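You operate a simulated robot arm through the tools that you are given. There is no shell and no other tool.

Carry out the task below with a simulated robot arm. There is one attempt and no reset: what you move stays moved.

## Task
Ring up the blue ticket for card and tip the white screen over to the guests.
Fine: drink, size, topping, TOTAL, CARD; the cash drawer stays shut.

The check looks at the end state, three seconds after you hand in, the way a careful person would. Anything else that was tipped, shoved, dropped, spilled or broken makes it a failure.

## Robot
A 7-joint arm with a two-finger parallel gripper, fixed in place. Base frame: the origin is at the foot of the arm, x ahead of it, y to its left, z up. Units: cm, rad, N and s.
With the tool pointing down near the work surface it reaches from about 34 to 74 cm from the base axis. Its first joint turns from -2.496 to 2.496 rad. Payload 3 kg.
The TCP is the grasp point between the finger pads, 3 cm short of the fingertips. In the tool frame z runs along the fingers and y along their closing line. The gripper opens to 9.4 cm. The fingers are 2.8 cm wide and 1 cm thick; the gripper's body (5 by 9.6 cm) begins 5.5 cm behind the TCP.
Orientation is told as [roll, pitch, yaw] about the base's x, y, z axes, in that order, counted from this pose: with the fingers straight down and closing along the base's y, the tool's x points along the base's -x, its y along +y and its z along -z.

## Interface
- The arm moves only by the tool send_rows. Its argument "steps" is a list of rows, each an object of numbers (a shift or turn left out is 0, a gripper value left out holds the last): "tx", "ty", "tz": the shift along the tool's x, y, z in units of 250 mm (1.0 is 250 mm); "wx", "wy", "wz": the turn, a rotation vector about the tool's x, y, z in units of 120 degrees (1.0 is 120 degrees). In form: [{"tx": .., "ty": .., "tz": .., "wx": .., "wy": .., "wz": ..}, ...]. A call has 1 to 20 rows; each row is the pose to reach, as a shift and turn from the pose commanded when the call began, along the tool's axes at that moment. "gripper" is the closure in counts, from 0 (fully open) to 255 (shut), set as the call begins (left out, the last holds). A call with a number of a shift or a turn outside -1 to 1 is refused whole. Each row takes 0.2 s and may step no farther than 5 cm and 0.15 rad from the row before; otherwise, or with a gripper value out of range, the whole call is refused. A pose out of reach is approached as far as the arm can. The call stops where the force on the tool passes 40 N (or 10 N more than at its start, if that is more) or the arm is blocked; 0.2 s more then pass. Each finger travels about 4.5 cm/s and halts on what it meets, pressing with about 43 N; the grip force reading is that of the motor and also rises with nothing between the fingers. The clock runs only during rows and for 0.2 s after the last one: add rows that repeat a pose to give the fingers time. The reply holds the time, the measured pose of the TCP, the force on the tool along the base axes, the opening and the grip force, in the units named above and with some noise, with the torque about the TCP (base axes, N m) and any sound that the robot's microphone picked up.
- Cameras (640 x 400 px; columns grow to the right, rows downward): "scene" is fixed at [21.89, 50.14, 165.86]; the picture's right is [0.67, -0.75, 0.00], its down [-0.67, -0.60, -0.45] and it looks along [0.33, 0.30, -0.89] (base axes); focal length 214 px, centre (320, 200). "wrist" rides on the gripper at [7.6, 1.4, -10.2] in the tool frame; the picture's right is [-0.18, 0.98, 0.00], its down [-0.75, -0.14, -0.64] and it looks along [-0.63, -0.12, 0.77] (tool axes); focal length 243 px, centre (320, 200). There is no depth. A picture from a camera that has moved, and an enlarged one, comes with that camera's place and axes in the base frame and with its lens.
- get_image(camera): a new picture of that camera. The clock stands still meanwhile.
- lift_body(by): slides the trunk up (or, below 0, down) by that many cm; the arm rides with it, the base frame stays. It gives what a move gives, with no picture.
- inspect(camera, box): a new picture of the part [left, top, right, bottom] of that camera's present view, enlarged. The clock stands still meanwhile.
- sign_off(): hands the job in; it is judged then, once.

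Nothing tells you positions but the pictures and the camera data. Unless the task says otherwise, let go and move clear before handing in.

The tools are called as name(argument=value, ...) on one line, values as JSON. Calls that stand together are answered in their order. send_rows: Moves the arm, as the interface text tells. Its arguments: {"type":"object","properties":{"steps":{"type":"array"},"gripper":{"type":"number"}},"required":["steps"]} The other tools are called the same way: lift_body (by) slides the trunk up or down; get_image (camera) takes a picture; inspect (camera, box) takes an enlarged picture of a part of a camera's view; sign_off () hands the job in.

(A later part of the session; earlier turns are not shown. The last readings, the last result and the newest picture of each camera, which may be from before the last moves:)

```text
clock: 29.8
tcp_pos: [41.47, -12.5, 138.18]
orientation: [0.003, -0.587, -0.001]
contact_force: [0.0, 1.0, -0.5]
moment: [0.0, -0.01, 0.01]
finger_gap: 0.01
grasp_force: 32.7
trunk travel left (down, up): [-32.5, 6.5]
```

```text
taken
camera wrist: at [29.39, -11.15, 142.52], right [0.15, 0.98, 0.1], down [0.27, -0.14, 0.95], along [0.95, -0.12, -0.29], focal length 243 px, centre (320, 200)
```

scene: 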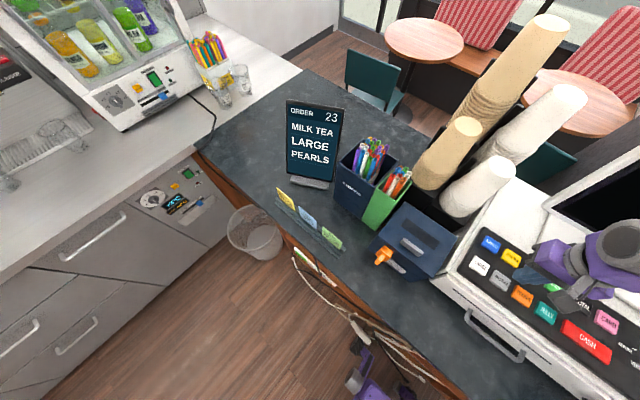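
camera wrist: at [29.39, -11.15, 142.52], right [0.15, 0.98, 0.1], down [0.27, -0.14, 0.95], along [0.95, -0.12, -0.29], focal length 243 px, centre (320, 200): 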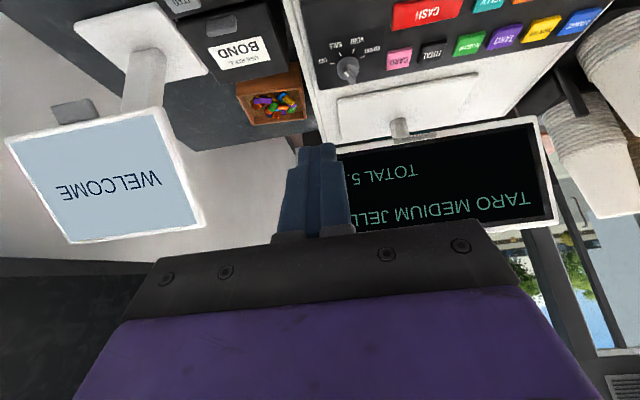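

The display now shows TOTAL. On to CARD (pink) near (62.6, 0.1): straighten first.

send_rows(steps=[{"tx": -0.057, "ty": 0.06, "tz": 0.087, "wy": 0.056}, {"tx": -0.115, "ty": 0.12, "tz": 0.174, "wy": 0.112}, {"tx": -0.172, "ty": 0.18, "tz": 0.26, "wy": 0.168}, {"tx": -0.23, "ty": 0.24, "tz": 0.347, "wy": 0.224}, {"tx": -0.287, "ty": 0.3, "tz": 0.434, "wy": 0.28}])

```text
clock: 31.0
tcp_pos: [54.0, -4.98, 132.83]
orientation: [0.002, 0.01, 0.001]
contact_force: [0.4, -0.5, 0.0]
moment: [-0.01, 0.0, -0.01]
finger_gap: 0.0
grasp_force: 33.0
trunk travel left (down, up): [-32.5, 6.5]
```

Now over CARD at 5 cm height.

send_rows(steps=[{"tx": -0.087, "ty": 0.051, "tz": 0.14, "wy": -0.002}, {"tx": -0.174, "ty": 0.102, "tz": 0.28, "wy": -0.003}, {"tx": -0.26, "ty": 0.153, "tz": 0.42, "wy": -0.003}, {"tx": -0.348, "ty": 0.203, "tz": 0.572, "wy": -0.003}])

get_image(camera="wrist")

```text
clock: 32.0
tcp_pos: [62.57, 0.02, 118.51]
orientation: [-0.001, -0.002, -0.002]
contact_force: [0.0, 0.3, 0.1]
moment: [0.02, 0.01, -0.03]
finger_gap: 0.02
grasp_force: 33.2
trunk travel left (down, up): [-32.5, 6.5]
```

```text
taken
camera wrist: at [54.92, 1.66, 128.71], right [0.18, 0.98, 0.0], down [0.75, -0.14, 0.64], along [0.63, -0.12, -0.77], focal length 243 px, centre (320, 200)
```

wrist: 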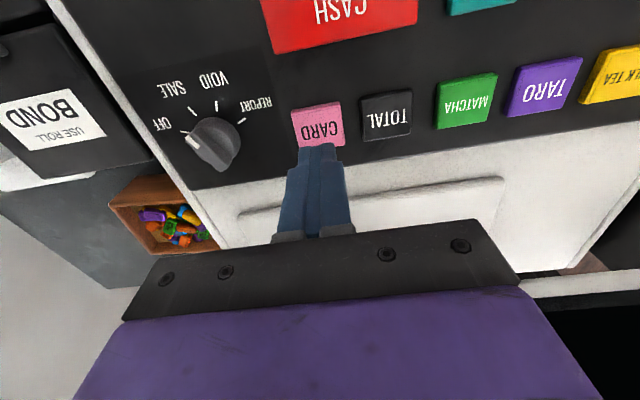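

CARD is directly beneath the fingertip, with CASH well clear. Pressing it.

send_rows(steps=[{"tz": 0.05}, {"tz": 0.1}, {"tz": 0.14}, {"tz": 0.155}, {"tz": 0.165}, {"tz": 0.175}, {"tz": 0.185}, {"tz": 0.192}, {"tz": 0.2}, {"tz": 0.206}])

```text
clock: 34.2
tcp_pos: [62.55, 0.13, 113.46]
orientation: [0.0, -0.003, 0.0]
contact_force: [-0.3, 0.5, 2.4]
moment: [0.01, 0.06, 0.0]
finger_gap: 0.01
grasp_force: 32.6
trunk travel left (down, up): [-32.5, 6.5]
heard: click
```

CARD clicked. I'll lift and move to the right-hand vantage point to see the display, drawer and the white screen.

send_rows(steps=[{"tz": -0.17}, {"tx": 0.1, "ty": -0.1, "tz": -0.28, "wy": -0.04}, {"tx": 0.22, "ty": -0.23, "tz": -0.4, "wy": -0.08}, {"tx": 0.34, "ty": -0.36, "tz": -0.52, "wy": -0.12}, {"tx": 0.46, "ty": -0.49, "tz": -0.64, "wy": -0.16}, {"tx": 0.58, "ty": -0.62, "tz": -0.76, "wy": -0.2}, {"tx": 0.7, "ty": -0.75, "tz": -0.87, "wy": -0.24}, {"tx": 0.82, "ty": -0.88, "tz": -0.98, "wy": -0.28}])

send_rows(steps=[{"ty": -0.12, "tz": -0.05}, {"ty": -0.24, "tz": -0.1}])

get_image(camera="wrist")

```text
refused: row 3 steps farther than a row can; nothing moved
```

```text
clock: 34.8
tcp_pos: [62.38, -6.08, 115.9]
orientation: [0.003, -0.003, 0.002]
contact_force: [-0.3, 2.4, 2.2]
moment: [0.04, -0.02, 0.01]
finger_gap: 0.01
grasp_force: 33.0
trunk travel left (down, up): [-32.5, 6.5]
```

```text
taken
camera wrist: at [54.77, -4.72, 126.04], right [0.18, 0.98, 0.0], down [0.75, -0.14, 0.64], along [0.63, -0.12, -0.77], focal length 243 px, centre (320, 200)
```

wrist: 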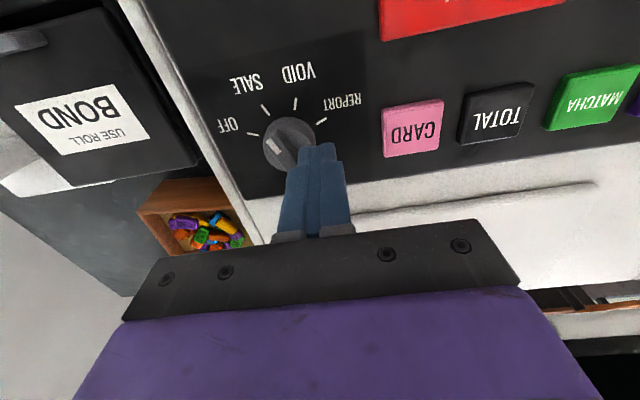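

One call was refused and the follow-up slid sideways, so the fingertip is now lightly touching the dial's side (2.4 N). I'll back off gently toward +y and then straight up, and check the dial is still on SALE.

send_rows(steps=[{"ty": 0.03}, {"ty": 0.06, "tz": -0.01}, {"ty": 0.06, "tz": -0.06}, {"ty": 0.06, "tz": -0.16}, {"ty": 0.06, "tz": -0.3}])

get_image(camera="wrist")

```text
clock: 36.0
tcp_pos: [62.48, -4.49, 123.59]
orientation: [0.0, -0.002, 0.0]
contact_force: [-0.6, 0.0, 0.2]
moment: [0.03, -0.03, 0.02]
finger_gap: 0.0
grasp_force: 33.4
trunk travel left (down, up): [-32.5, 6.5]
```

```text
taken
camera wrist: at [54.71, -3.0, 133.72], right [0.18, 0.98, 0.0], down [0.75, -0.14, 0.64], along [0.63, -0.12, -0.76], focal length 243 px, centre (320, 200)
```

wrist: 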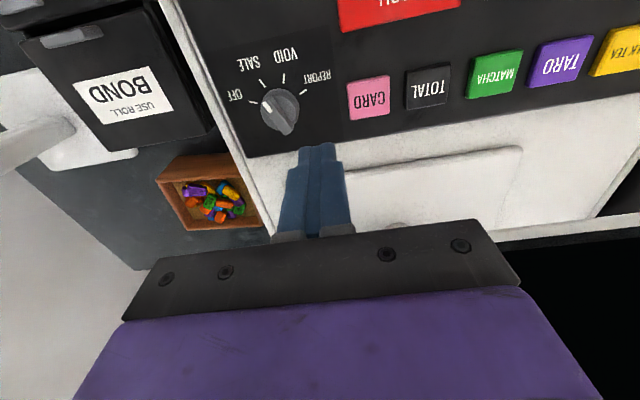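

inspect(camera="wrist", box=[220, 40, 340, 150])

```text
3.64 times, centred on (280, 95) of wrist
camera zoom: at [54.71, -3.0, 133.72], right [0.18, 0.98, 0.0], down [0.75, -0.14, 0.64], along [0.63, -0.12, -0.76], focal length 882 px, centre (466, 582)
```

zoom: 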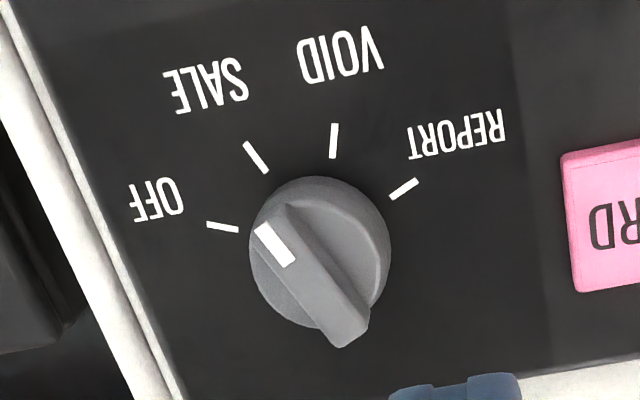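

The dial still points at SALE. Now I'll back off to the vantage point to read the display.

send_rows(steps=[{"tx": 0.11, "ty": -0.05, "tz": -0.1, "wy": -0.04}, {"tx": 0.22, "ty": -0.11, "tz": -0.19, "wy": -0.08}, {"tx": 0.33, "ty": -0.16, "tz": -0.28, "wy": -0.12}, {"tx": 0.45, "ty": -0.22, "tz": -0.37, "wy": -0.16}, {"tx": 0.57, "ty": -0.28, "tz": -0.46, "wy": -0.2}, {"tx": 0.69, "ty": -0.33, "tz": -0.54, "wy": -0.24}, {"tx": 0.82, "ty": -0.38, "tz": -0.62, "wy": -0.28}])

get_image(camera="wrist")

```text
clock: 37.6
tcp_pos: [41.36, -14.12, 139.09]
orientation: [0.002, -0.593, -0.002]
contact_force: [-0.2, -1.2, -0.9]
moment: [0.0, -0.06, 0.0]
finger_gap: 0.0
grasp_force: 33.3
trunk travel left (down, up): [-32.5, 6.5]
```

```text
taken
camera wrist: at [29.41, -12.64, 143.22], right [0.15, 0.98, 0.1], down [0.27, -0.14, 0.95], along [0.95, -0.12, -0.28], focal length 243 px, centre (320, 200)
```

wrist: 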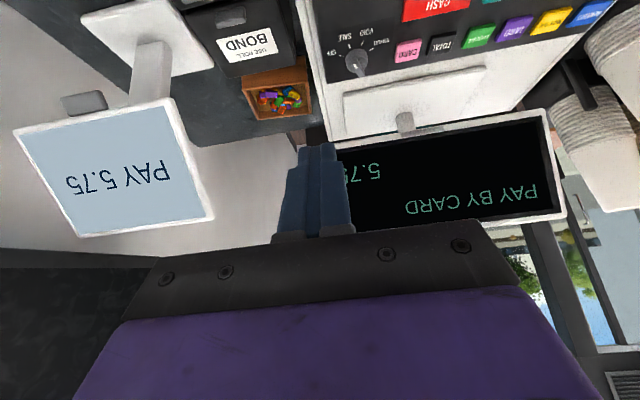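

The till reads PAY BY CARD 5.75 and the white customer screen shows PAY 5.75, so that's the one to tip over. I'll zoom in on its mount.

inspect(camera="wrist", box=[0, 0, 240, 260])

inspect(camera="wrist", box=[50, 70, 180, 140])

```text
1.54 times, centred on (120, 130) of wrist
camera zoom: at [29.41, -12.64, 143.22], right [0.15, 0.98, 0.1], down [0.27, -0.14, 0.95], along [0.95, -0.12, -0.28], focal length 373 px, centre (628, 308)
```

zoom: 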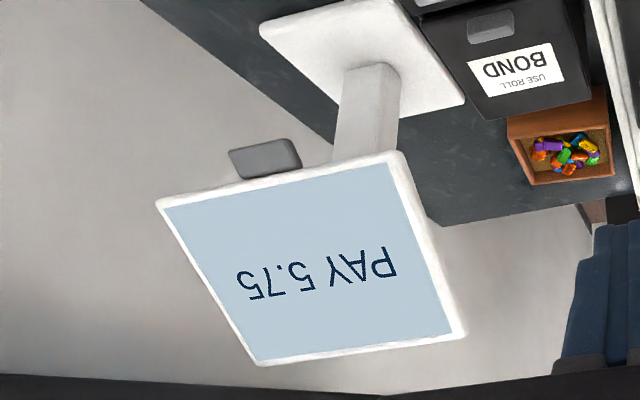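

```text
4.92 times, centred on (115, 105) of wrist
camera zoom: at [29.41, -12.64, 143.22], right [0.15, 0.98, 0.1], down [0.27, -0.14, 0.95], along [0.95, -0.12, -0.28], focal length 1194 px, centre (1329, 668)
```

zoom: 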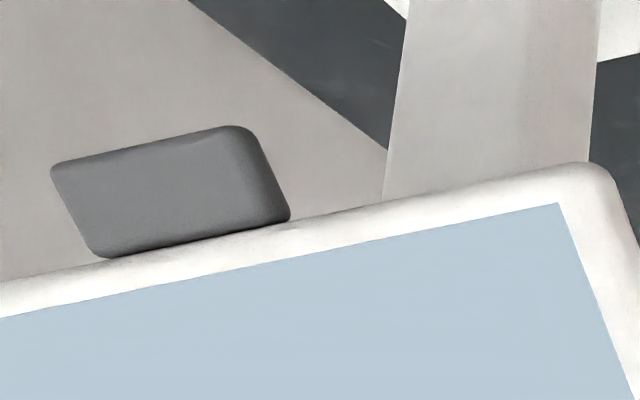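

I'd like a side view of the screen's hinge. I'll yaw the tool so that the wrist camera looks toward -y from above the till.

send_rows(steps=[{"tx": -0.016, "ty": 0.02, "tz": 0.039, "wx": 0.035, "wz": 0.052}, {"tx": -0.033, "ty": 0.04, "tz": 0.078, "wx": 0.07, "wz": 0.104}, {"tx": -0.049, "ty": 0.06, "tz": 0.117, "wx": 0.105, "wz": 0.156}, {"tx": -0.065, "ty": 0.08, "tz": 0.156, "wx": 0.139, "wz": 0.208}, {"tx": -0.082, "ty": 0.1, "tz": 0.195, "wx": 0.174, "wz": 0.26}, {"tx": -0.098, "ty": 0.12, "tz": 0.235, "wx": 0.209, "wz": 0.312}, {"tx": -0.114, "ty": 0.14, "tz": 0.274, "wx": 0.244, "wz": 0.363}, {"tx": -0.131, "ty": 0.16, "tz": 0.313, "wx": 0.279, "wz": 0.415}, {"tx": -0.147, "ty": 0.18, "tz": 0.352, "wx": 0.314, "wz": 0.467}, {"tx": -0.163, "ty": 0.2, "tz": 0.391, "wx": 0.348, "wz": 0.519}, {"tx": -0.18, "ty": 0.22, "tz": 0.43, "wx": 0.383, "wz": 0.571}, {"tx": -0.196, "ty": 0.24, "tz": 0.469, "wx": 0.418, "wz": 0.623}])

get_image(camera="wrist")

```text
clock: 40.2
tcp_pos: [52.59, -7.78, 131.79]
orientation: [-0.002, -0.592, -1.573]
contact_force: [0.5, 0.6, 0.3]
moment: [0.04, 0.01, -0.01]
finger_gap: 0.0
grasp_force: 32.5
trunk travel left (down, up): [-32.5, 6.5]
```

```text
taken
camera wrist: at [54.05, 4.15, 136.04], right [0.98, -0.16, 0.1], down [-0.14, -0.27, 0.95], along [-0.12, -0.95, -0.28], focal length 243 px, centre (320, 200)
```

wrist: 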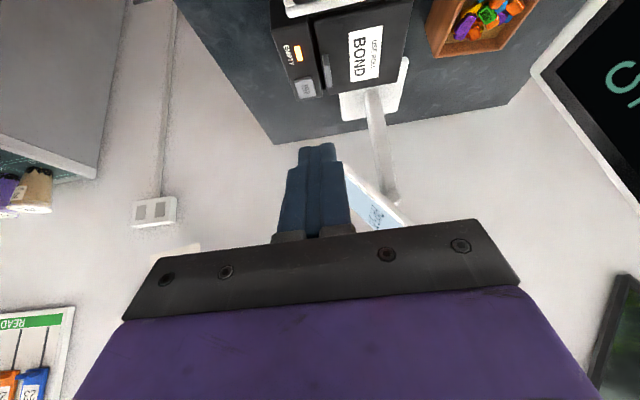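

inspect(camera="wrist", box=[280, 60, 440, 240])

```text
2.22 times, centred on (360, 150) of wrist
camera zoom: at [54.05, 4.15, 136.04], right [0.98, -0.16, 0.1], down [-0.14, -0.27, 0.95], along [-0.12, -0.95, -0.28], focal length 539 px, centre (231, 311)
```

zoom: 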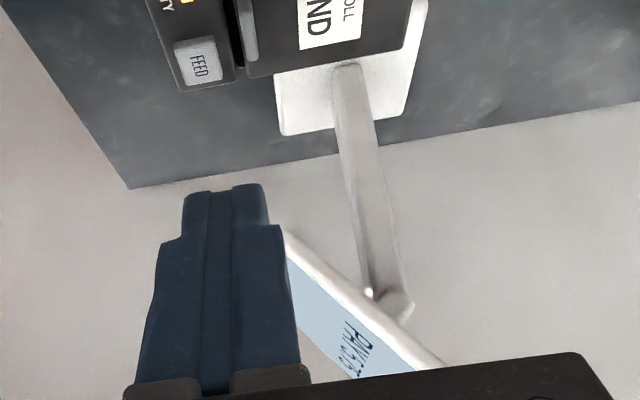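

The hinge is at the top of the post, about mid-height behind the screen, with a horizontal axis along y. I'll shift sideways to see the screen edge without the fingers in the way.

send_rows(steps=[{"ty": -0.15}, {"ty": -0.3}, {"ty": -0.44}])

get_image(camera="wrist")

inspect(camera="wrist", box=[320, 60, 520, 240])

```text
clock: 41.0
tcp_pos: [41.26, -7.84, 131.75]
orientation: [0.0, -0.59, -1.57]
contact_force: [-0.7, 0.4, 0.7]
moment: [-0.06, -0.04, 0.03]
finger_gap: 0.02
grasp_force: 32.9
trunk travel left (down, up): [-32.5, 6.5]
```

```text
taken
camera wrist: at [42.78, 4.21, 136.1], right [0.98, -0.15, 0.1], down [-0.14, -0.27, 0.95], along [-0.12, -0.95, -0.29], focal length 243 px, centre (320, 200)
```

wrist: 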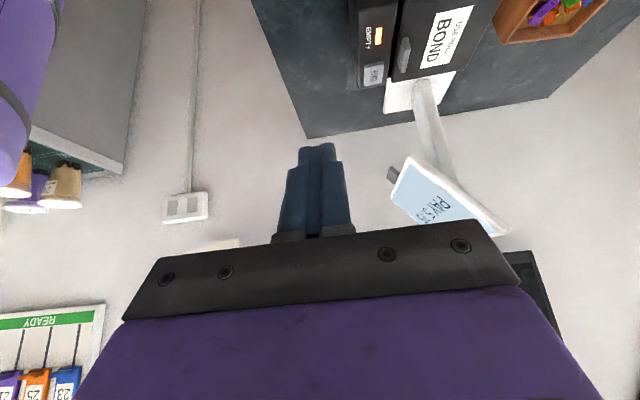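

```text
2.22 times, centred on (420, 150) of wrist
camera zoom: at [42.78, 4.21, 136.1], right [0.98, -0.15, 0.1], down [-0.14, -0.27, 0.95], along [-0.12, -0.95, -0.29], focal length 539 px, centre (98, 311)
```

zoom: 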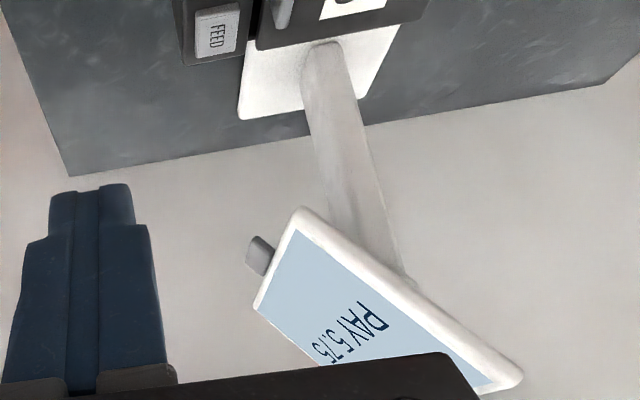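

The hinge sits about 3.5 cm behind the screen's centre near (62.9, ., 123), and a grey tab sticks out of the bottom edge around (53, -47, 117). I plan to cage this tab between horizontal fingers (one below, one above) and swing it up and over; first I'll straighten the tool and fly right.

send_rows(steps=[{"tx": -0.16, "ty": -0.01, "tz": 0.078, "wy": 0.056}, {"tx": -0.323, "ty": -0.02, "tz": 0.156, "wy": 0.113}, {"tx": -0.485, "ty": -0.03, "tz": 0.233, "wy": 0.169}, {"tx": -0.646, "ty": -0.04, "tz": 0.311, "wy": 0.226}, {"tx": -0.808, "ty": -0.05, "tz": 0.389, "wy": 0.282}])

get_image(camera="wrist")

```text
clock: 42.2
tcp_pos: [40.15, -30.37, 135.08]
orientation: [-0.002, 0.006, -1.573]
contact_force: [-0.7, 0.0, -0.7]
moment: [0.02, -0.01, 0.0]
finger_gap: 0.0
grasp_force: 32.6
trunk travel left (down, up): [-32.5, 6.5]
```

```text
taken
camera wrist: at [41.6, -22.89, 145.33], right [0.98, -0.19, 0.0], down [-0.14, -0.76, 0.64], along [-0.12, -0.63, -0.77], focal length 243 px, centre (320, 200)
```

wrist: 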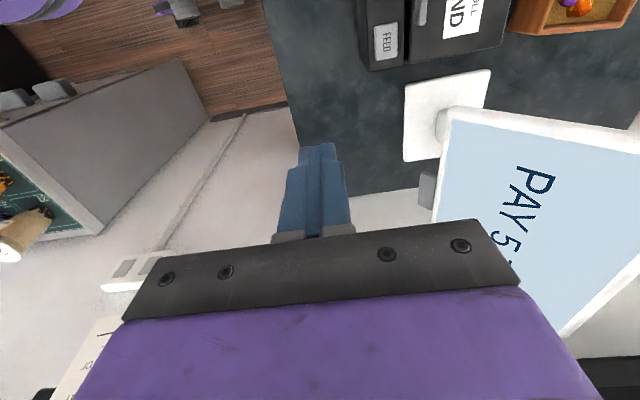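

Path is clear; the wall is near y -62, so I'll stay at y -47. Now I tilt the fingers forward to horizontal (one above the other) and part them to about 4.2 cm, 14 cm short of the tab.

send_rows(steps=[{"tx": -0.055, "ty": -0.007, "tz": 0.043, "wx": -0.0625}, {"tx": -0.111, "ty": -0.014, "tz": 0.087, "wx": -0.125}, {"tx": -0.166, "ty": -0.021, "tz": 0.13, "wx": -0.1875}, {"tx": -0.221, "ty": -0.029, "tz": 0.173, "wx": -0.25}, {"tx": -0.277, "ty": -0.036, "tz": 0.217, "wx": -0.3125}, {"tx": -0.332, "ty": -0.043, "tz": 0.26, "wx": -0.375}, {"tx": -0.387, "ty": -0.05, "tz": 0.303, "wx": -0.4375}, {"tx": -0.443, "ty": -0.057, "tz": 0.347, "wx": -0.5}, {"tx": -0.498, "ty": -0.064, "tz": 0.39, "wx": -0.5625}, {"tx": -0.553, "ty": -0.072, "tz": 0.433, "wx": -0.625}, {"tx": -0.609, "ty": -0.079, "tz": 0.477, "wx": -0.6875}, {"tx": -0.664, "ty": -0.086, "tz": 0.52, "wx": -0.75}], gripper=141)

get_image(camera="wrist")

```text
clock: 44.8
tcp_pos: [37.97, -47.07, 122.04]
orientation: [1.57, 0.0, -1.571]
contact_force: [0.1, 0.8, -0.1]
moment: [0.01, -0.01, -0.02]
finger_gap: 4.21
grasp_force: 0.1
trunk travel left (down, up): [-32.5, 6.5]
```

```text
taken
camera wrist: at [27.83, -39.37, 123.29], right [0.0, -0.18, 0.98], down [-0.64, -0.75, -0.14], along [0.77, -0.63, -0.12], focal length 243 px, centre (320, 200)
```

wrist: 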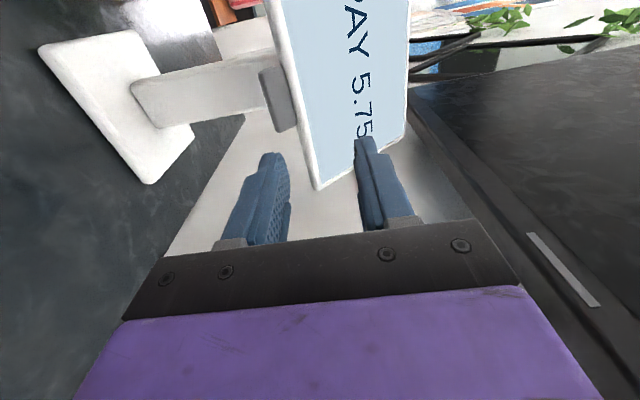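

The pose is good: fingers horizontal, lower finger left and upper finger right in the picture, tab just ahead. I'll zoom in on the tab to refine its position.

inspect(camera="wrist", box=[220, 30, 380, 170])

```text
2.86 times, centred on (300, 100) of wrist
camera zoom: at [27.83, -39.37, 123.29], right [0.0, -0.18, 0.98], down [-0.64, -0.75, -0.14], along [0.77, -0.63, -0.12], focal length 693 px, centre (377, 486)
```

zoom: 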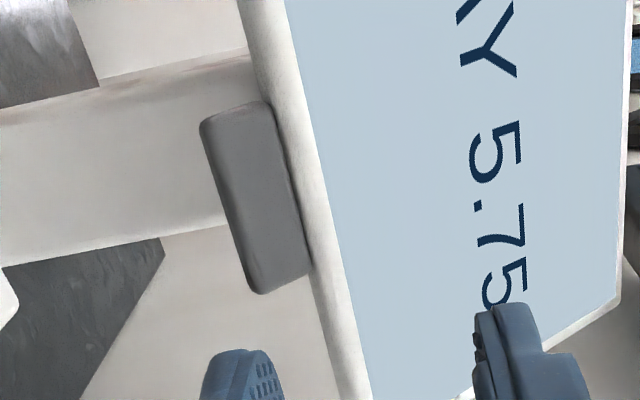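

Tab spans y -43.7 to -49.4, its outer edge near (52.3, 116.6). I'll lower to z 117.2 and advance until the fingertips are about 1.5 cm short of the tab's overlap.

send_rows(steps=[{"ty": -0.1}, {"ty": -0.194}, {"tx": 0.015, "ty": -0.194, "tz": 0.15}, {"tx": 0.015, "ty": -0.194, "tz": 0.3}, {"tx": 0.015, "ty": -0.194, "tz": 0.42}])

get_image(camera="wrist")

```text
clock: 46.0
tcp_pos: [48.68, -46.47, 117.11]
orientation: [1.569, 0.002, -1.572]
contact_force: [1.4, 0.6, -0.1]
moment: [0.01, 0.0, 0.0]
finger_gap: 4.18
grasp_force: 0.0
trunk travel left (down, up): [-32.5, 6.5]
```

```text
taken
camera wrist: at [38.4, -38.78, 118.58], right [0.0, -0.18, 0.98], down [-0.64, -0.75, -0.14], along [0.77, -0.63, -0.12], focal length 243 px, centre (320, 200)
```

wrist: 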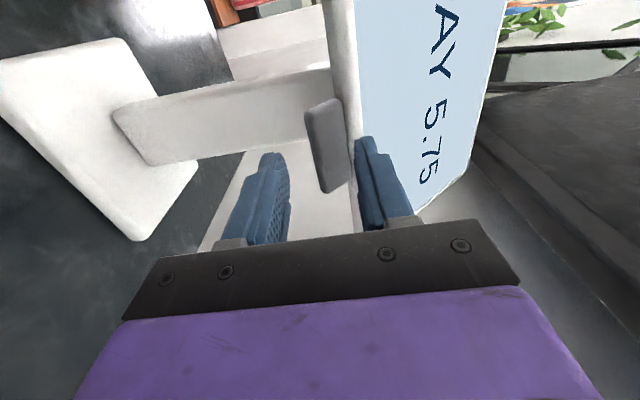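

inspect(camera="wrist", box=[220, 70, 420, 240])

```text
2.35 times, centred on (320, 155) of wrist
camera zoom: at [38.4, -38.78, 118.58], right [0.0, -0.18, 0.98], down [-0.64, -0.75, -0.14], along [0.77, -0.63, -0.12], focal length 571 px, centre (320, 306)
```

zoom: 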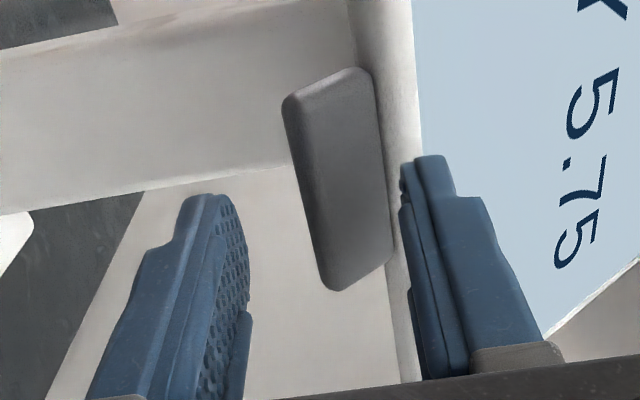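

Two-view check puts the tab's outer edge at (52.4, 116.8). I'll rise 0.4 cm and advance 2.2 cm so the tab comes between the fingers without touching.

send_rows(steps=[{"ty": 0.016}, {"ty": 0.016, "tz": 0.03}, {"ty": 0.016, "tz": 0.06}, {"ty": 0.016, "tz": 0.088}])

inspect(camera="wrist", box=[200, 70, 440, 240])

```text
clock: 47.0
tcp_pos: [50.21, -46.41, 117.63]
orientation: [1.573, 0.002, -1.574]
contact_force: [-18.7, 1.0, 4.0]
moment: [0.03, -0.6, 0.33]
finger_gap: 4.46
grasp_force: 2.5
trunk travel left (down, up): [-32.5, 6.5]
```

```text
2.35 times, centred on (320, 155) of wrist
camera zoom: at [40.05, -38.77, 119.02], right [0.0, -0.19, 0.98], down [-0.64, -0.75, -0.14], along [0.76, -0.63, -0.12], focal length 571 px, centre (320, 306)
```

zoom: 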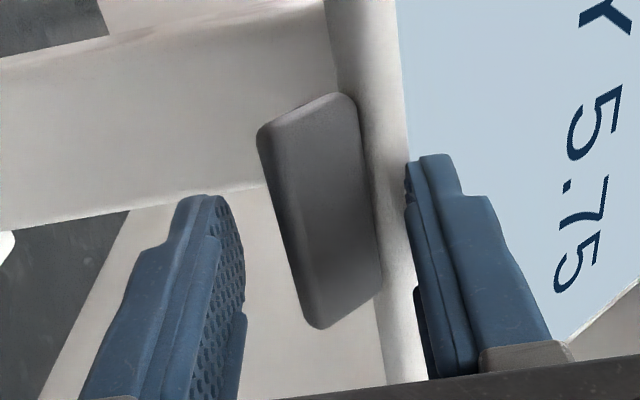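

The upper finger touched the screen's front edge (about 19 N), so the frame is thicker to the front than I took it. I'll back straight off and check that nothing moved.

send_rows(steps=[{"tz": -0.04}, {"tz": -0.1}, {"tz": -0.2}])

get_image(camera="wrist")

inspect(camera="wrist", box=[220, 20, 420, 190])

```text
clock: 47.8
tcp_pos: [45.69, -46.34, 117.54]
orientation: [1.571, 0.004, -1.571]
contact_force: [0.2, 0.6, 0.0]
moment: [-0.01, 0.01, -0.02]
finger_gap: 4.18
grasp_force: 0.1
trunk travel left (down, up): [-32.5, 6.5]
```

```text
taken
camera wrist: at [35.45, -38.76, 118.96], right [0.0, -0.19, 0.98], down [-0.64, -0.75, -0.14], along [0.77, -0.63, -0.12], focal length 243 px, centre (320, 200)
```

wrist: 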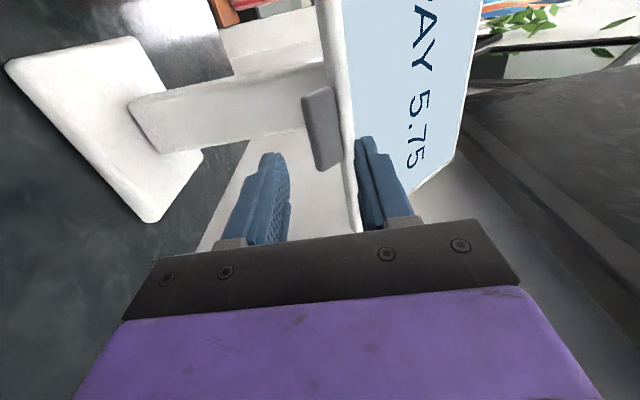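

```text
2.35 times, centred on (320, 105) of wrist
camera zoom: at [35.45, -38.76, 118.96], right [0.0, -0.19, 0.98], down [-0.64, -0.75, -0.14], along [0.77, -0.63, -0.12], focal length 571 px, centre (320, 424)
```

zoom: 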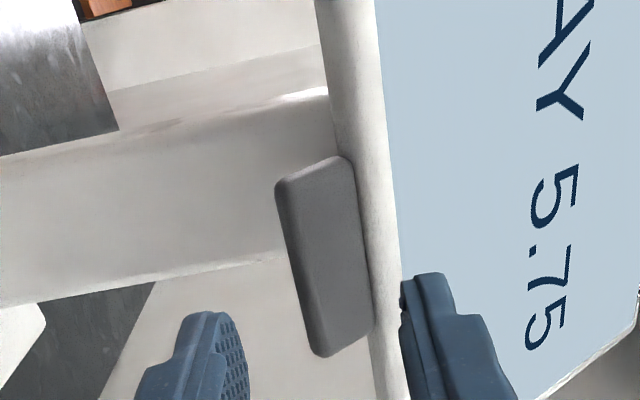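

Nothing moved, and I now see the frame's true front edge is near (52.7, 119.7), leaning 45°. I'll open the fingers to about 7 cm and centre on z 119.4 so the lower finger passes under the tab and the upper stays clear of the face.

send_rows(steps=[{"ty": 0.037}, {"ty": 0.074}, {"ty": 0.074}, {"ty": 0.074}], gripper=65)

get_image(camera="wrist")

```text
clock: 48.8
tcp_pos: [45.76, -46.36, 119.47]
orientation: [1.568, 0.002, -1.571]
contact_force: [-0.5, 0.1, 0.3]
moment: [0.01, 0.02, -0.08]
finger_gap: 7.0
grasp_force: 0.0
trunk travel left (down, up): [-32.5, 6.5]
```

```text
taken
camera wrist: at [35.51, -38.8, 120.83], right [0.0, -0.19, 0.98], down [-0.64, -0.75, -0.14], along [0.77, -0.63, -0.12], focal length 243 px, centre (320, 200)
```

wrist: 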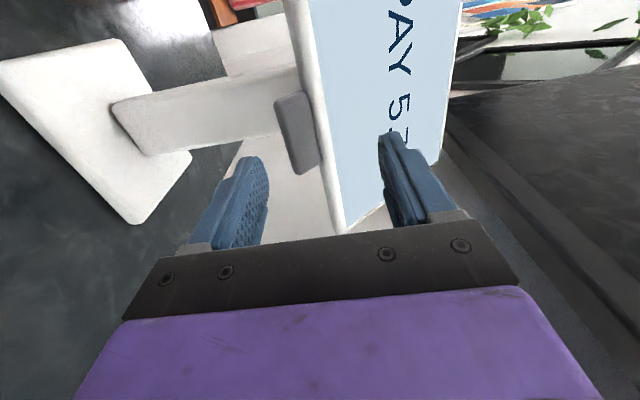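

The tab lies nicely between the fingers' lines. I'll advance slowly to x 51.8.

send_rows(steps=[{"tz": 0.08}, {"tz": 0.14}, {"tz": 0.18}, {"tz": 0.2}, {"tz": 0.22}, {"tz": 0.24}])

get_image(camera="wrist")

```text
clock: 50.2
tcp_pos: [51.77, -46.51, 119.38]
orientation: [1.569, 0.001, -1.57]
contact_force: [-0.3, 0.3, 0.1]
moment: [0.0, 0.01, -0.01]
finger_gap: 7.0
grasp_force: 0.1
trunk travel left (down, up): [-32.5, 6.5]
```

```text
taken
camera wrist: at [41.51, -38.77, 120.79], right [0.0, -0.19, 0.98], down [-0.64, -0.75, -0.14], along [0.77, -0.63, -0.12], focal length 243 px, centre (320, 200)
```

wrist: 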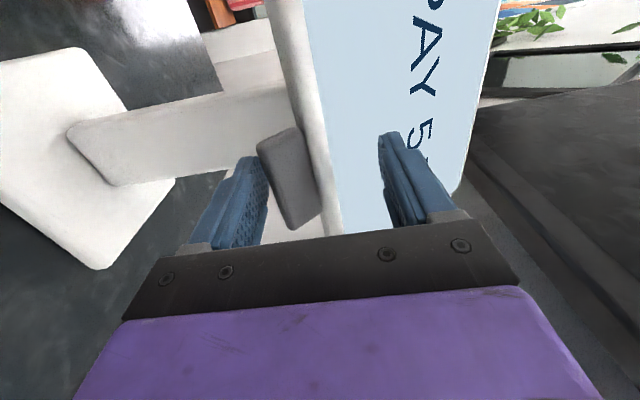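

The tab is between the fingers with no contact. Now I raise gently to meet it with the lower finger and feel how the hinge responds.

send_rows(steps=[{"ty": 0.012}, {"ty": 0.024}, {"ty": 0.036}, {"ty": 0.048}, {"ty": 0.06}])

get_image(camera="wrist")

```text
clock: 51.4
tcp_pos: [51.5, -46.44, 120.79]
orientation: [1.566, 0.003, -1.573]
contact_force: [-18.5, 6.6, -13.4]
moment: [0.12, 0.74, 0.18]
finger_gap: 7.79
grasp_force: 7.1
trunk travel left (down, up): [-32.5, 6.5]
```

```text
taken
camera wrist: at [41.23, -38.82, 122.23], right [0.0, -0.19, 0.98], down [-0.64, -0.75, -0.14], along [0.76, -0.63, -0.12], focal length 243 px, centre (320, 200)
```

wrist: 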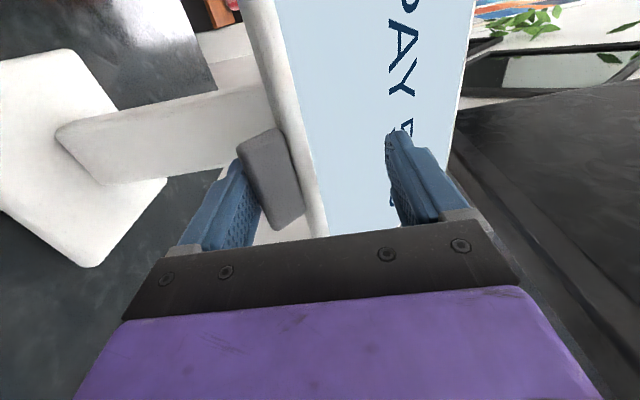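

The push was mostly directed at the hinge (tool force -18.5, -13.4), since the tab must swing back toward me as it rises. I'll ease the fingers back along the arc and re-read the force.

send_rows(steps=[{"tz": -0.015}, {"tz": -0.03}])

```text
clock: 52.0
tcp_pos: [51.13, -46.41, 120.91]
orientation: [1.571, 0.001, -1.571]
contact_force: [3.3, 0.1, -2.7]
moment: [-0.05, -0.11, -0.07]
finger_gap: 7.17
grasp_force: 1.4
trunk travel left (down, up): [-32.5, 6.5]
```

Forces dropped to about 4 N and the tab has begun to rise. I'll carry on along the arc in small steps.

send_rows(steps=[{"tz": -0.003, "ty": 0.014}, {"tz": -0.008, "ty": 0.028}, {"tz": -0.013, "ty": 0.042}, {"tz": -0.018, "ty": 0.056}])

get_image(camera="wrist")

```text
clock: 53.0
tcp_pos: [50.61, -46.53, 122.24]
orientation: [1.57, 0.0, -1.57]
contact_force: [-1.7, 0.0, -3.6]
moment: [-0.05, 0.1, 0.08]
finger_gap: 7.21
grasp_force: 2.0
trunk travel left (down, up): [-32.5, 6.5]
```

```text
taken
camera wrist: at [40.28, -38.77, 123.68], right [0.0, -0.19, 0.98], down [-0.64, -0.75, -0.14], along [0.77, -0.63, -0.12], focal length 243 px, centre (320, 200)
```

wrist: 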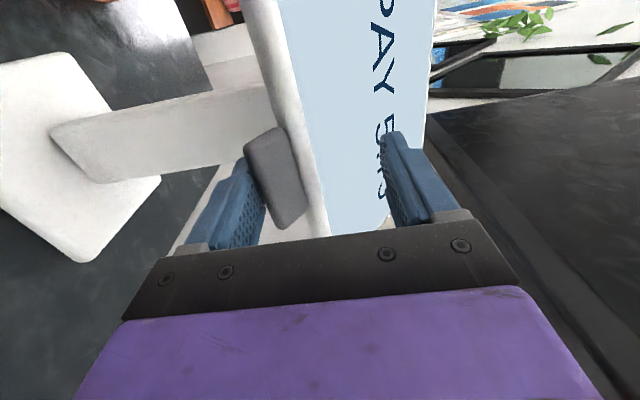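

The screen is turning smoothly with about 4 N. I'll continue up the arc, tilting the fingers slightly down to follow the tab.

send_rows(steps=[{"tz": -0.004, "ty": 0.021, "wx": 0.008}, {"tz": -0.008, "ty": 0.042, "wx": 0.017}, {"tz": -0.011, "ty": 0.063, "wx": 0.025}, {"tz": -0.012, "ty": 0.084, "wx": 0.034}, {"tz": -0.012, "ty": 0.105, "wx": 0.042}, {"tz": -0.012, "ty": 0.126, "wx": 0.05}])

get_image(camera="wrist")

```text
clock: 54.4
tcp_pos: [50.19, -46.56, 125.45]
orientation: [1.464, 0.001, -1.574]
contact_force: [-8.6, 1.8, -1.3]
moment: [-0.03, 0.29, 0.02]
finger_gap: 7.19
grasp_force: 1.7
trunk travel left (down, up): [-32.5, 6.5]
```

```text
taken
camera wrist: at [40.07, -38.83, 127.94], right [0.1, -0.19, 0.98], down [-0.65, -0.75, -0.07], along [0.75, -0.63, -0.2], focal length 243 px, centre (320, 200)
```

wrist: 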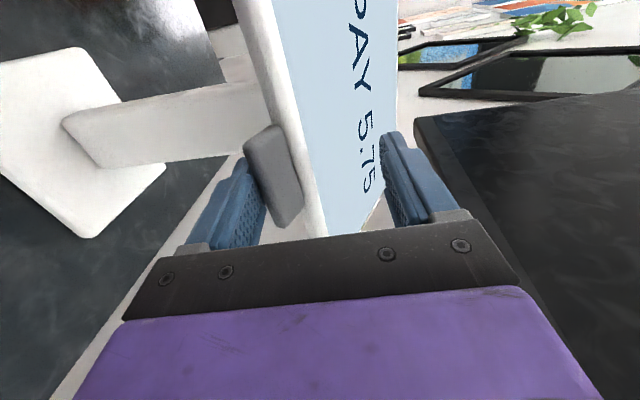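

A bit of sideways load (-8.6 N) means I should ease back slightly; then continue up to about 35° of swing.

send_rows(steps=[{"tz": -0.014}, {"tz": -0.017, "ty": 0.02, "wx": 0.006}, {"tz": -0.019, "ty": 0.042, "wx": 0.012}, {"tz": -0.02, "ty": 0.064, "wx": 0.018}, {"tz": -0.02, "ty": 0.086, "wx": 0.025}])

get_image(camera="wrist")

```text
clock: 55.6
tcp_pos: [49.85, -46.33, 127.53]
orientation: [1.411, 0.001, -1.573]
contact_force: [-0.8, 0.9, -0.8]
moment: [0.0, -0.01, 0.0]
finger_gap: 7.05
grasp_force: 0.6
trunk travel left (down, up): [-32.5, 6.5]
```

```text
taken
camera wrist: at [40.05, -38.79, 130.59], right [0.16, -0.19, 0.97], down [-0.66, -0.75, -0.04], along [0.74, -0.63, -0.24], focal length 243 px, centre (320, 200)
```

wrist: 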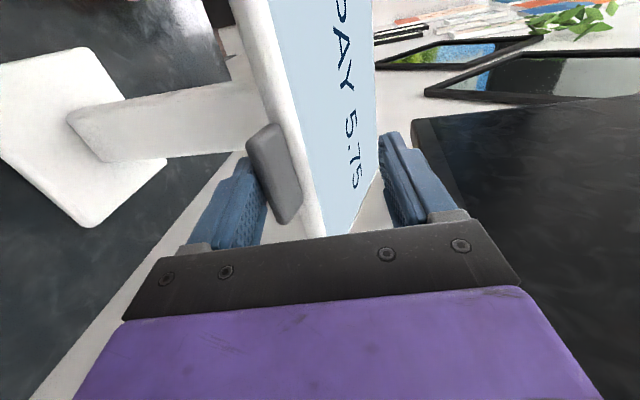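

The load is almost nil, so the screen is near balance. I'll narrow the fingers to about 4 cm while lowering the wrist equally, so the tab is caged on both sides before it tips past centre.

send_rows(steps=[{"ty": -0.03}, {"ty": -0.058}, {"ty": -0.058}], gripper=147)

get_image(camera="wrist")

```text
clock: 56.4
tcp_pos: [49.78, -46.49, 126.08]
orientation: [1.411, 0.002, -1.572]
contact_force: [0.0, 0.2, 0.0]
moment: [-0.02, -0.02, -0.01]
finger_gap: 3.96
grasp_force: 0.1
trunk travel left (down, up): [-32.5, 6.5]
```

```text
taken
camera wrist: at [39.84, -38.82, 129.18], right [0.15, -0.19, 0.97], down [-0.66, -0.75, -0.04], along [0.74, -0.63, -0.24], focal length 243 px, centre (320, 200)
```

wrist: 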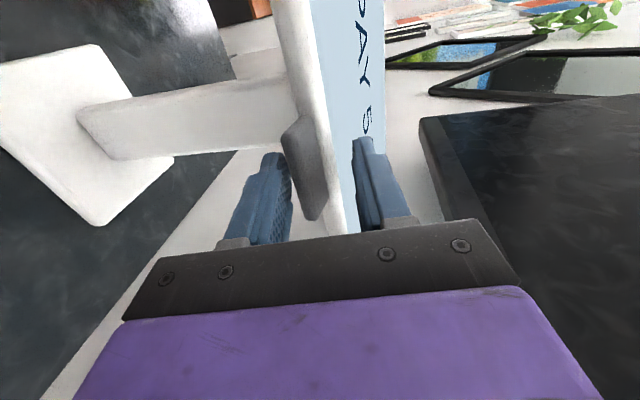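

The screen holds on its own by hinge friction, with the tab caged and untouched. I'll continue up the arc to about 45°.

send_rows(steps=[{"tz": 0.001, "ty": 0.018, "wx": 0.008}, {"tz": 0.002, "ty": 0.037, "wx": 0.016}, {"tz": 0.004, "ty": 0.055, "wx": 0.024}, {"tz": 0.006, "ty": 0.074, "wx": 0.032}, {"tz": 0.008, "ty": 0.092, "wx": 0.04}])

get_image(camera="wrist")

```text
clock: 57.6
tcp_pos: [50.39, -46.53, 128.25]
orientation: [1.328, 0.001, -1.572]
contact_force: [0.1, -0.1, -0.2]
moment: [0.02, 0.03, -0.02]
finger_gap: 4.0
grasp_force: 0.1
trunk travel left (down, up): [-32.5, 6.5]
```

```text
taken
camera wrist: at [40.72, -38.85, 132.23], right [0.24, -0.19, 0.95], down [-0.66, -0.75, 0.02], along [0.72, -0.63, -0.3], focal length 243 px, centre (320, 200)
```

wrist: 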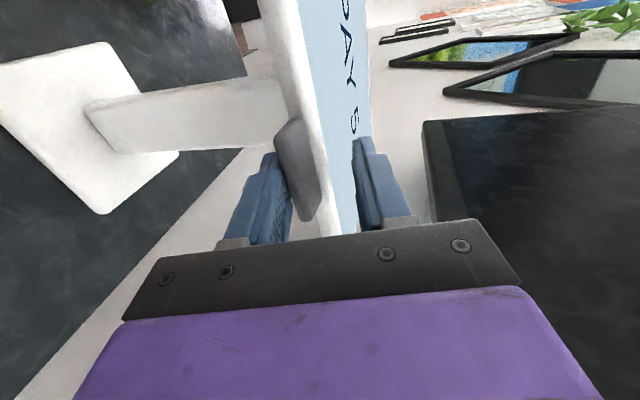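

No load yet; the lower finger has just reached the tab again. I'll continue to about 60°.

send_rows(steps=[{"tz": 0.0, "ty": 0.017, "wx": 0.011}, {"tz": 0.0, "ty": 0.034, "wx": 0.021}, {"tz": 0.001, "ty": 0.051, "wx": 0.032}, {"tz": 0.001, "ty": 0.068, "wx": 0.043}, {"tz": 0.004, "ty": 0.086, "wx": 0.053}, {"tz": 0.007, "ty": 0.104, "wx": 0.063}, {"tz": 0.01, "ty": 0.122, "wx": 0.074}, {"tz": 0.013, "ty": 0.14, "wx": 0.084}])

get_image(camera="wrist")

```text
clock: 59.4
tcp_pos: [51.62, -46.45, 131.75]
orientation: [1.153, 0.002, -1.573]
contact_force: [0.0, 0.4, -0.7]
moment: [0.02, 0.01, -0.03]
finger_gap: 3.97
grasp_force: 0.0
trunk travel left (down, up): [-32.5, 6.5]
```

```text
taken
camera wrist: at [42.69, -38.82, 137.23], right [0.4, -0.19, 0.9], down [-0.65, -0.75, 0.13], along [0.65, -0.63, -0.42], focal length 243 px, centre (320, 200)
```

wrist: 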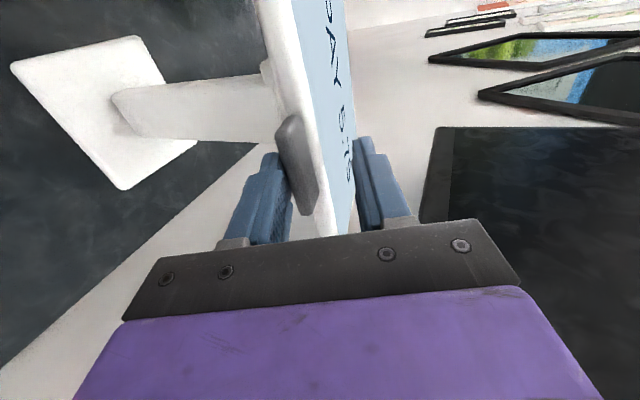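

The swing continues with hardly any force. On to about 75°.

send_rows(steps=[{"tz": 0.006, "ty": 0.02, "wx": 0.014}, {"tz": 0.013, "ty": 0.04, "wx": 0.028}, {"tz": 0.019, "ty": 0.06, "wx": 0.042}, {"tz": 0.029, "ty": 0.082, "wx": 0.056}, {"tz": 0.038, "ty": 0.104, "wx": 0.07}, {"tz": 0.048, "ty": 0.126, "wx": 0.084}])

get_image(camera="wrist")

```text
clock: 60.8
tcp_pos: [53.89, -46.42, 134.17]
orientation: [0.976, 0.002, -1.572]
contact_force: [1.8, -0.7, 1.8]
moment: [-0.05, -0.01, 0.0]
finger_gap: 4.15
grasp_force: 0.9
trunk travel left (down, up): [-32.5, 6.5]
```

```text
taken
camera wrist: at [46.2, -38.77, 141.08], right [0.55, -0.19, 0.81], down [-0.61, -0.75, 0.24], along [0.57, -0.63, -0.53], focal length 243 px, centre (320, 200)
```

wrist: 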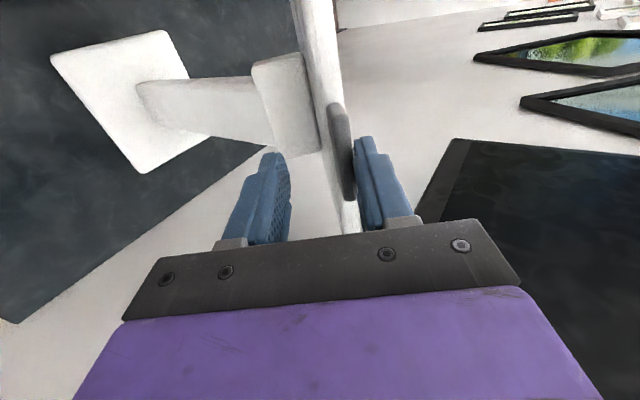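

The screen has gone past balance and now leans gently on the upper finger, which keeps it from slamming. I'll keep lowering it along the arc toward the guests.

send_rows(steps=[{"tz": 0.008, "ty": 0.023, "wx": 0.014}, {"tz": 0.017, "ty": 0.046, "wx": 0.028}, {"tz": 0.025, "ty": 0.07, "wx": 0.041}, {"tz": 0.036, "ty": 0.091, "wx": 0.055}, {"tz": 0.046, "ty": 0.113, "wx": 0.069}, {"tz": 0.057, "ty": 0.134, "wx": 0.083}])

get_image(camera="wrist")

```text
clock: 62.2
tcp_pos: [56.91, -46.48, 136.07]
orientation: [0.801, 0.001, -1.571]
contact_force: [0.7, -0.5, 0.3]
moment: [0.01, 0.0, -0.03]
finger_gap: 3.98
grasp_force: 0.1
trunk travel left (down, up): [-32.5, 6.5]
```

```text
taken
camera wrist: at [50.57, -38.86, 144.2], right [0.68, -0.19, 0.71], down [-0.56, -0.75, 0.34], along [0.47, -0.63, -0.62], focal length 243 px, centre (320, 200)
```

wrist: 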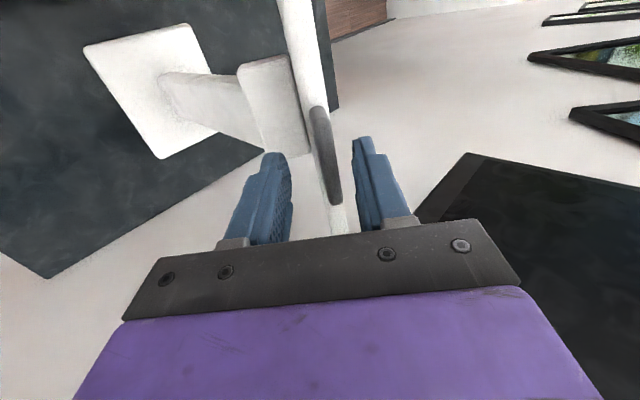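

The tab is centred between the fingers with no load, so the screen is either at its stop or held by friction. I'll follow on a little further to feel for the end stop.

send_rows(steps=[{"tz": 0.009, "ty": 0.022, "wx": 0.012}, {"tz": 0.018, "ty": 0.044, "wx": 0.025}, {"tz": 0.028, "ty": 0.066, "wx": 0.037}, {"tz": 0.037, "ty": 0.088, "wx": 0.049}])

get_image(camera="wrist")

```text
clock: 63.2
tcp_pos: [59.21, -46.46, 136.87]
orientation: [0.698, 0.002, -1.571]
contact_force: [-0.1, 0.6, -3.0]
moment: [-0.06, 0.02, 0.02]
finger_gap: 4.05
grasp_force: 1.0
trunk travel left (down, up): [-32.5, 6.5]
```

```text
taken
camera wrist: at [53.56, -38.81, 145.77], right [0.75, -0.19, 0.63], down [-0.52, -0.75, 0.4], along [0.4, -0.63, -0.66], focal length 243 px, centre (320, 200)
```

wrist: 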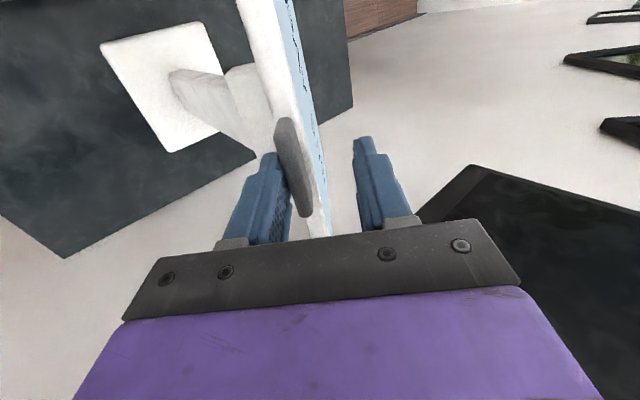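

The lower finger has met the tab again with 3 N. I'll nudge 0.8 cm further along the arc to see if this is the stop.

send_rows(steps=[{"tz": 0.003, "ty": 0.01, "wx": 0.01}, {"tz": 0.007, "ty": 0.02, "wx": 0.02}, {"tz": 0.01, "ty": 0.03, "wx": 0.029}])

get_image(camera="wrist")

```text
clock: 64.0
tcp_pos: [59.72, -46.54, 137.26]
orientation: [0.636, 0.004, -1.571]
contact_force: [-13.4, 2.8, -10.6]
moment: [0.07, 0.16, 0.31]
finger_gap: 4.94
grasp_force: 8.8
trunk travel left (down, up): [-32.5, 6.5]
```

```text
taken
camera wrist: at [54.66, -38.86, 146.36], right [0.79, -0.19, 0.58], down [-0.5, -0.75, 0.43], along [0.36, -0.63, -0.69], focal length 243 px, centre (320, 200)
```

wrist: 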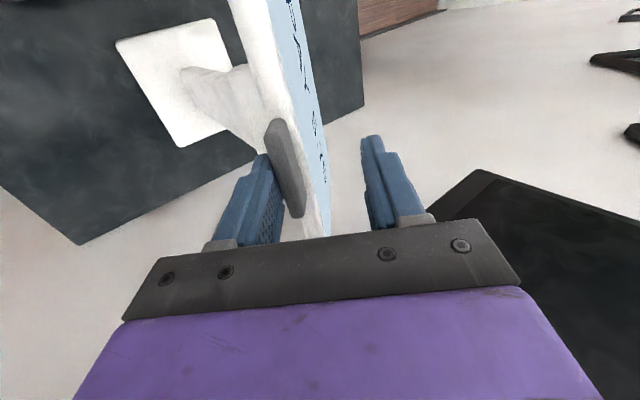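

The force climbed to 17 N with no further movement, so the screen is at its guest-side stop. I'll ease off so the tab is centred between the fingers, then withdraw straight back along the fingers.

send_rows(steps=[{"tz": -0.006, "ty": -0.025, "wx": -0.01}, {"tz": -0.01, "ty": -0.05, "wx": -0.02}, {"tz": -0.012, "ty": -0.075, "wx": -0.02}])

get_image(camera="wrist")

```text
clock: 64.8
tcp_pos: [58.09, -46.48, 136.47]
orientation: [0.683, 0.0, -1.572]
contact_force: [-0.2, 0.3, -0.4]
moment: [0.02, 0.02, -0.02]
finger_gap: 4.0
grasp_force: 0.0
trunk travel left (down, up): [-32.5, 6.5]
```

```text
taken
camera wrist: at [52.76, -38.83, 145.35], right [0.76, -0.18, 0.62], down [-0.51, -0.75, 0.41], along [0.39, -0.63, -0.67], focal length 243 px, centre (320, 200)
```

wrist: 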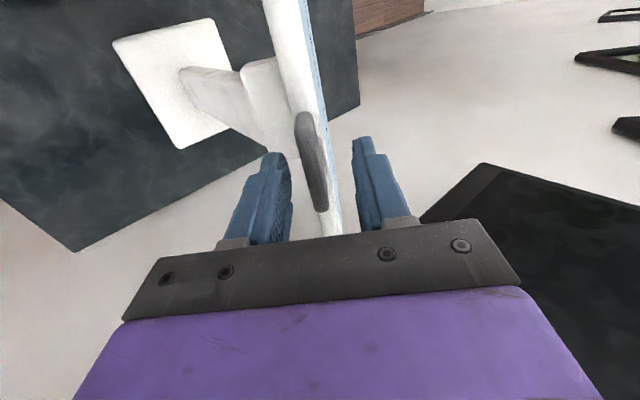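

The tab is free between the fingers. Withdrawing straight back along the finger direction.

send_rows(steps=[{"tz": -0.06}, {"tz": -0.14}, {"tz": -0.24}, {"tz": -0.36}])

get_image(camera="wrist")

```text
clock: 65.8
tcp_pos: [52.34, -46.42, 143.61]
orientation: [0.683, 0.001, -1.573]
contact_force: [0.0, 0.0, -0.6]
moment: [0.03, 0.0, 0.02]
finger_gap: 3.98
grasp_force: 0.1
trunk travel left (down, up): [-32.5, 6.5]
```

```text
taken
camera wrist: at [46.94, -38.86, 152.36], right [0.76, -0.19, 0.62], down [-0.52, -0.75, 0.41], along [0.39, -0.63, -0.67], focal length 243 px, centre (320, 200)
```

wrist: 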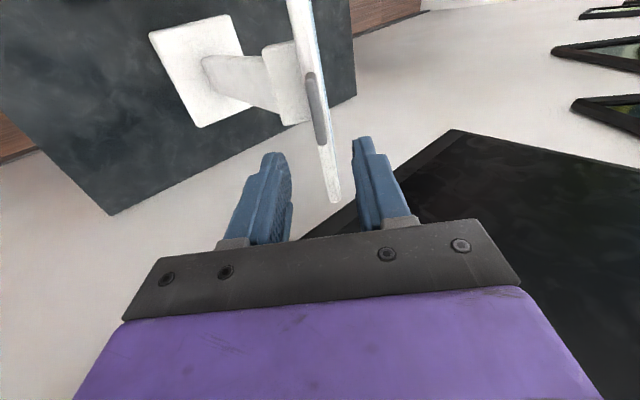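

The screen stays tipped. I'll back away to the left and straighten the tool to take check pictures.

send_rows(steps=[{"tx": 0.1, "ty": -0.087, "tz": -0.07}, {"tx": 0.2, "ty": -0.174, "tz": -0.141, "wx": 0.05}, {"tx": 0.3, "ty": -0.261, "tz": -0.212, "wx": 0.11}, {"tx": 0.4, "ty": -0.348, "tz": -0.282, "wx": 0.17}, {"tx": 0.48, "ty": -0.43, "tz": -0.35, "wx": 0.23}, {"tx": 0.56, "ty": -0.43, "tz": -0.35, "wx": 0.28}, {"tx": 0.64, "ty": -0.43, "tz": -0.35, "wx": 0.326}], gripper=255)

get_image(camera="wrist")

```text
clock: 67.4
tcp_pos: [38.61, -30.25, 143.48]
orientation: [-0.003, -0.001, -1.574]
contact_force: [0.1, 0.5, -0.8]
moment: [0.02, 0.0, -0.03]
finger_gap: 0.0
grasp_force: 32.8
trunk travel left (down, up): [-32.5, 6.5]
```

```text
taken
camera wrist: at [40.07, -22.74, 153.74], right [0.98, -0.19, 0.0], down [-0.14, -0.75, 0.64], along [-0.12, -0.63, -0.77], focal length 243 px, centre (320, 200)
```

wrist: 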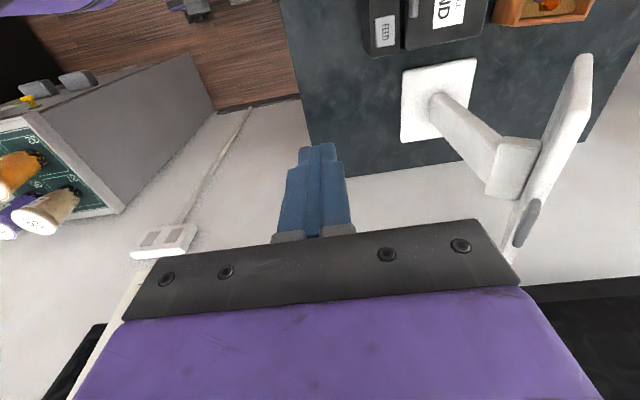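

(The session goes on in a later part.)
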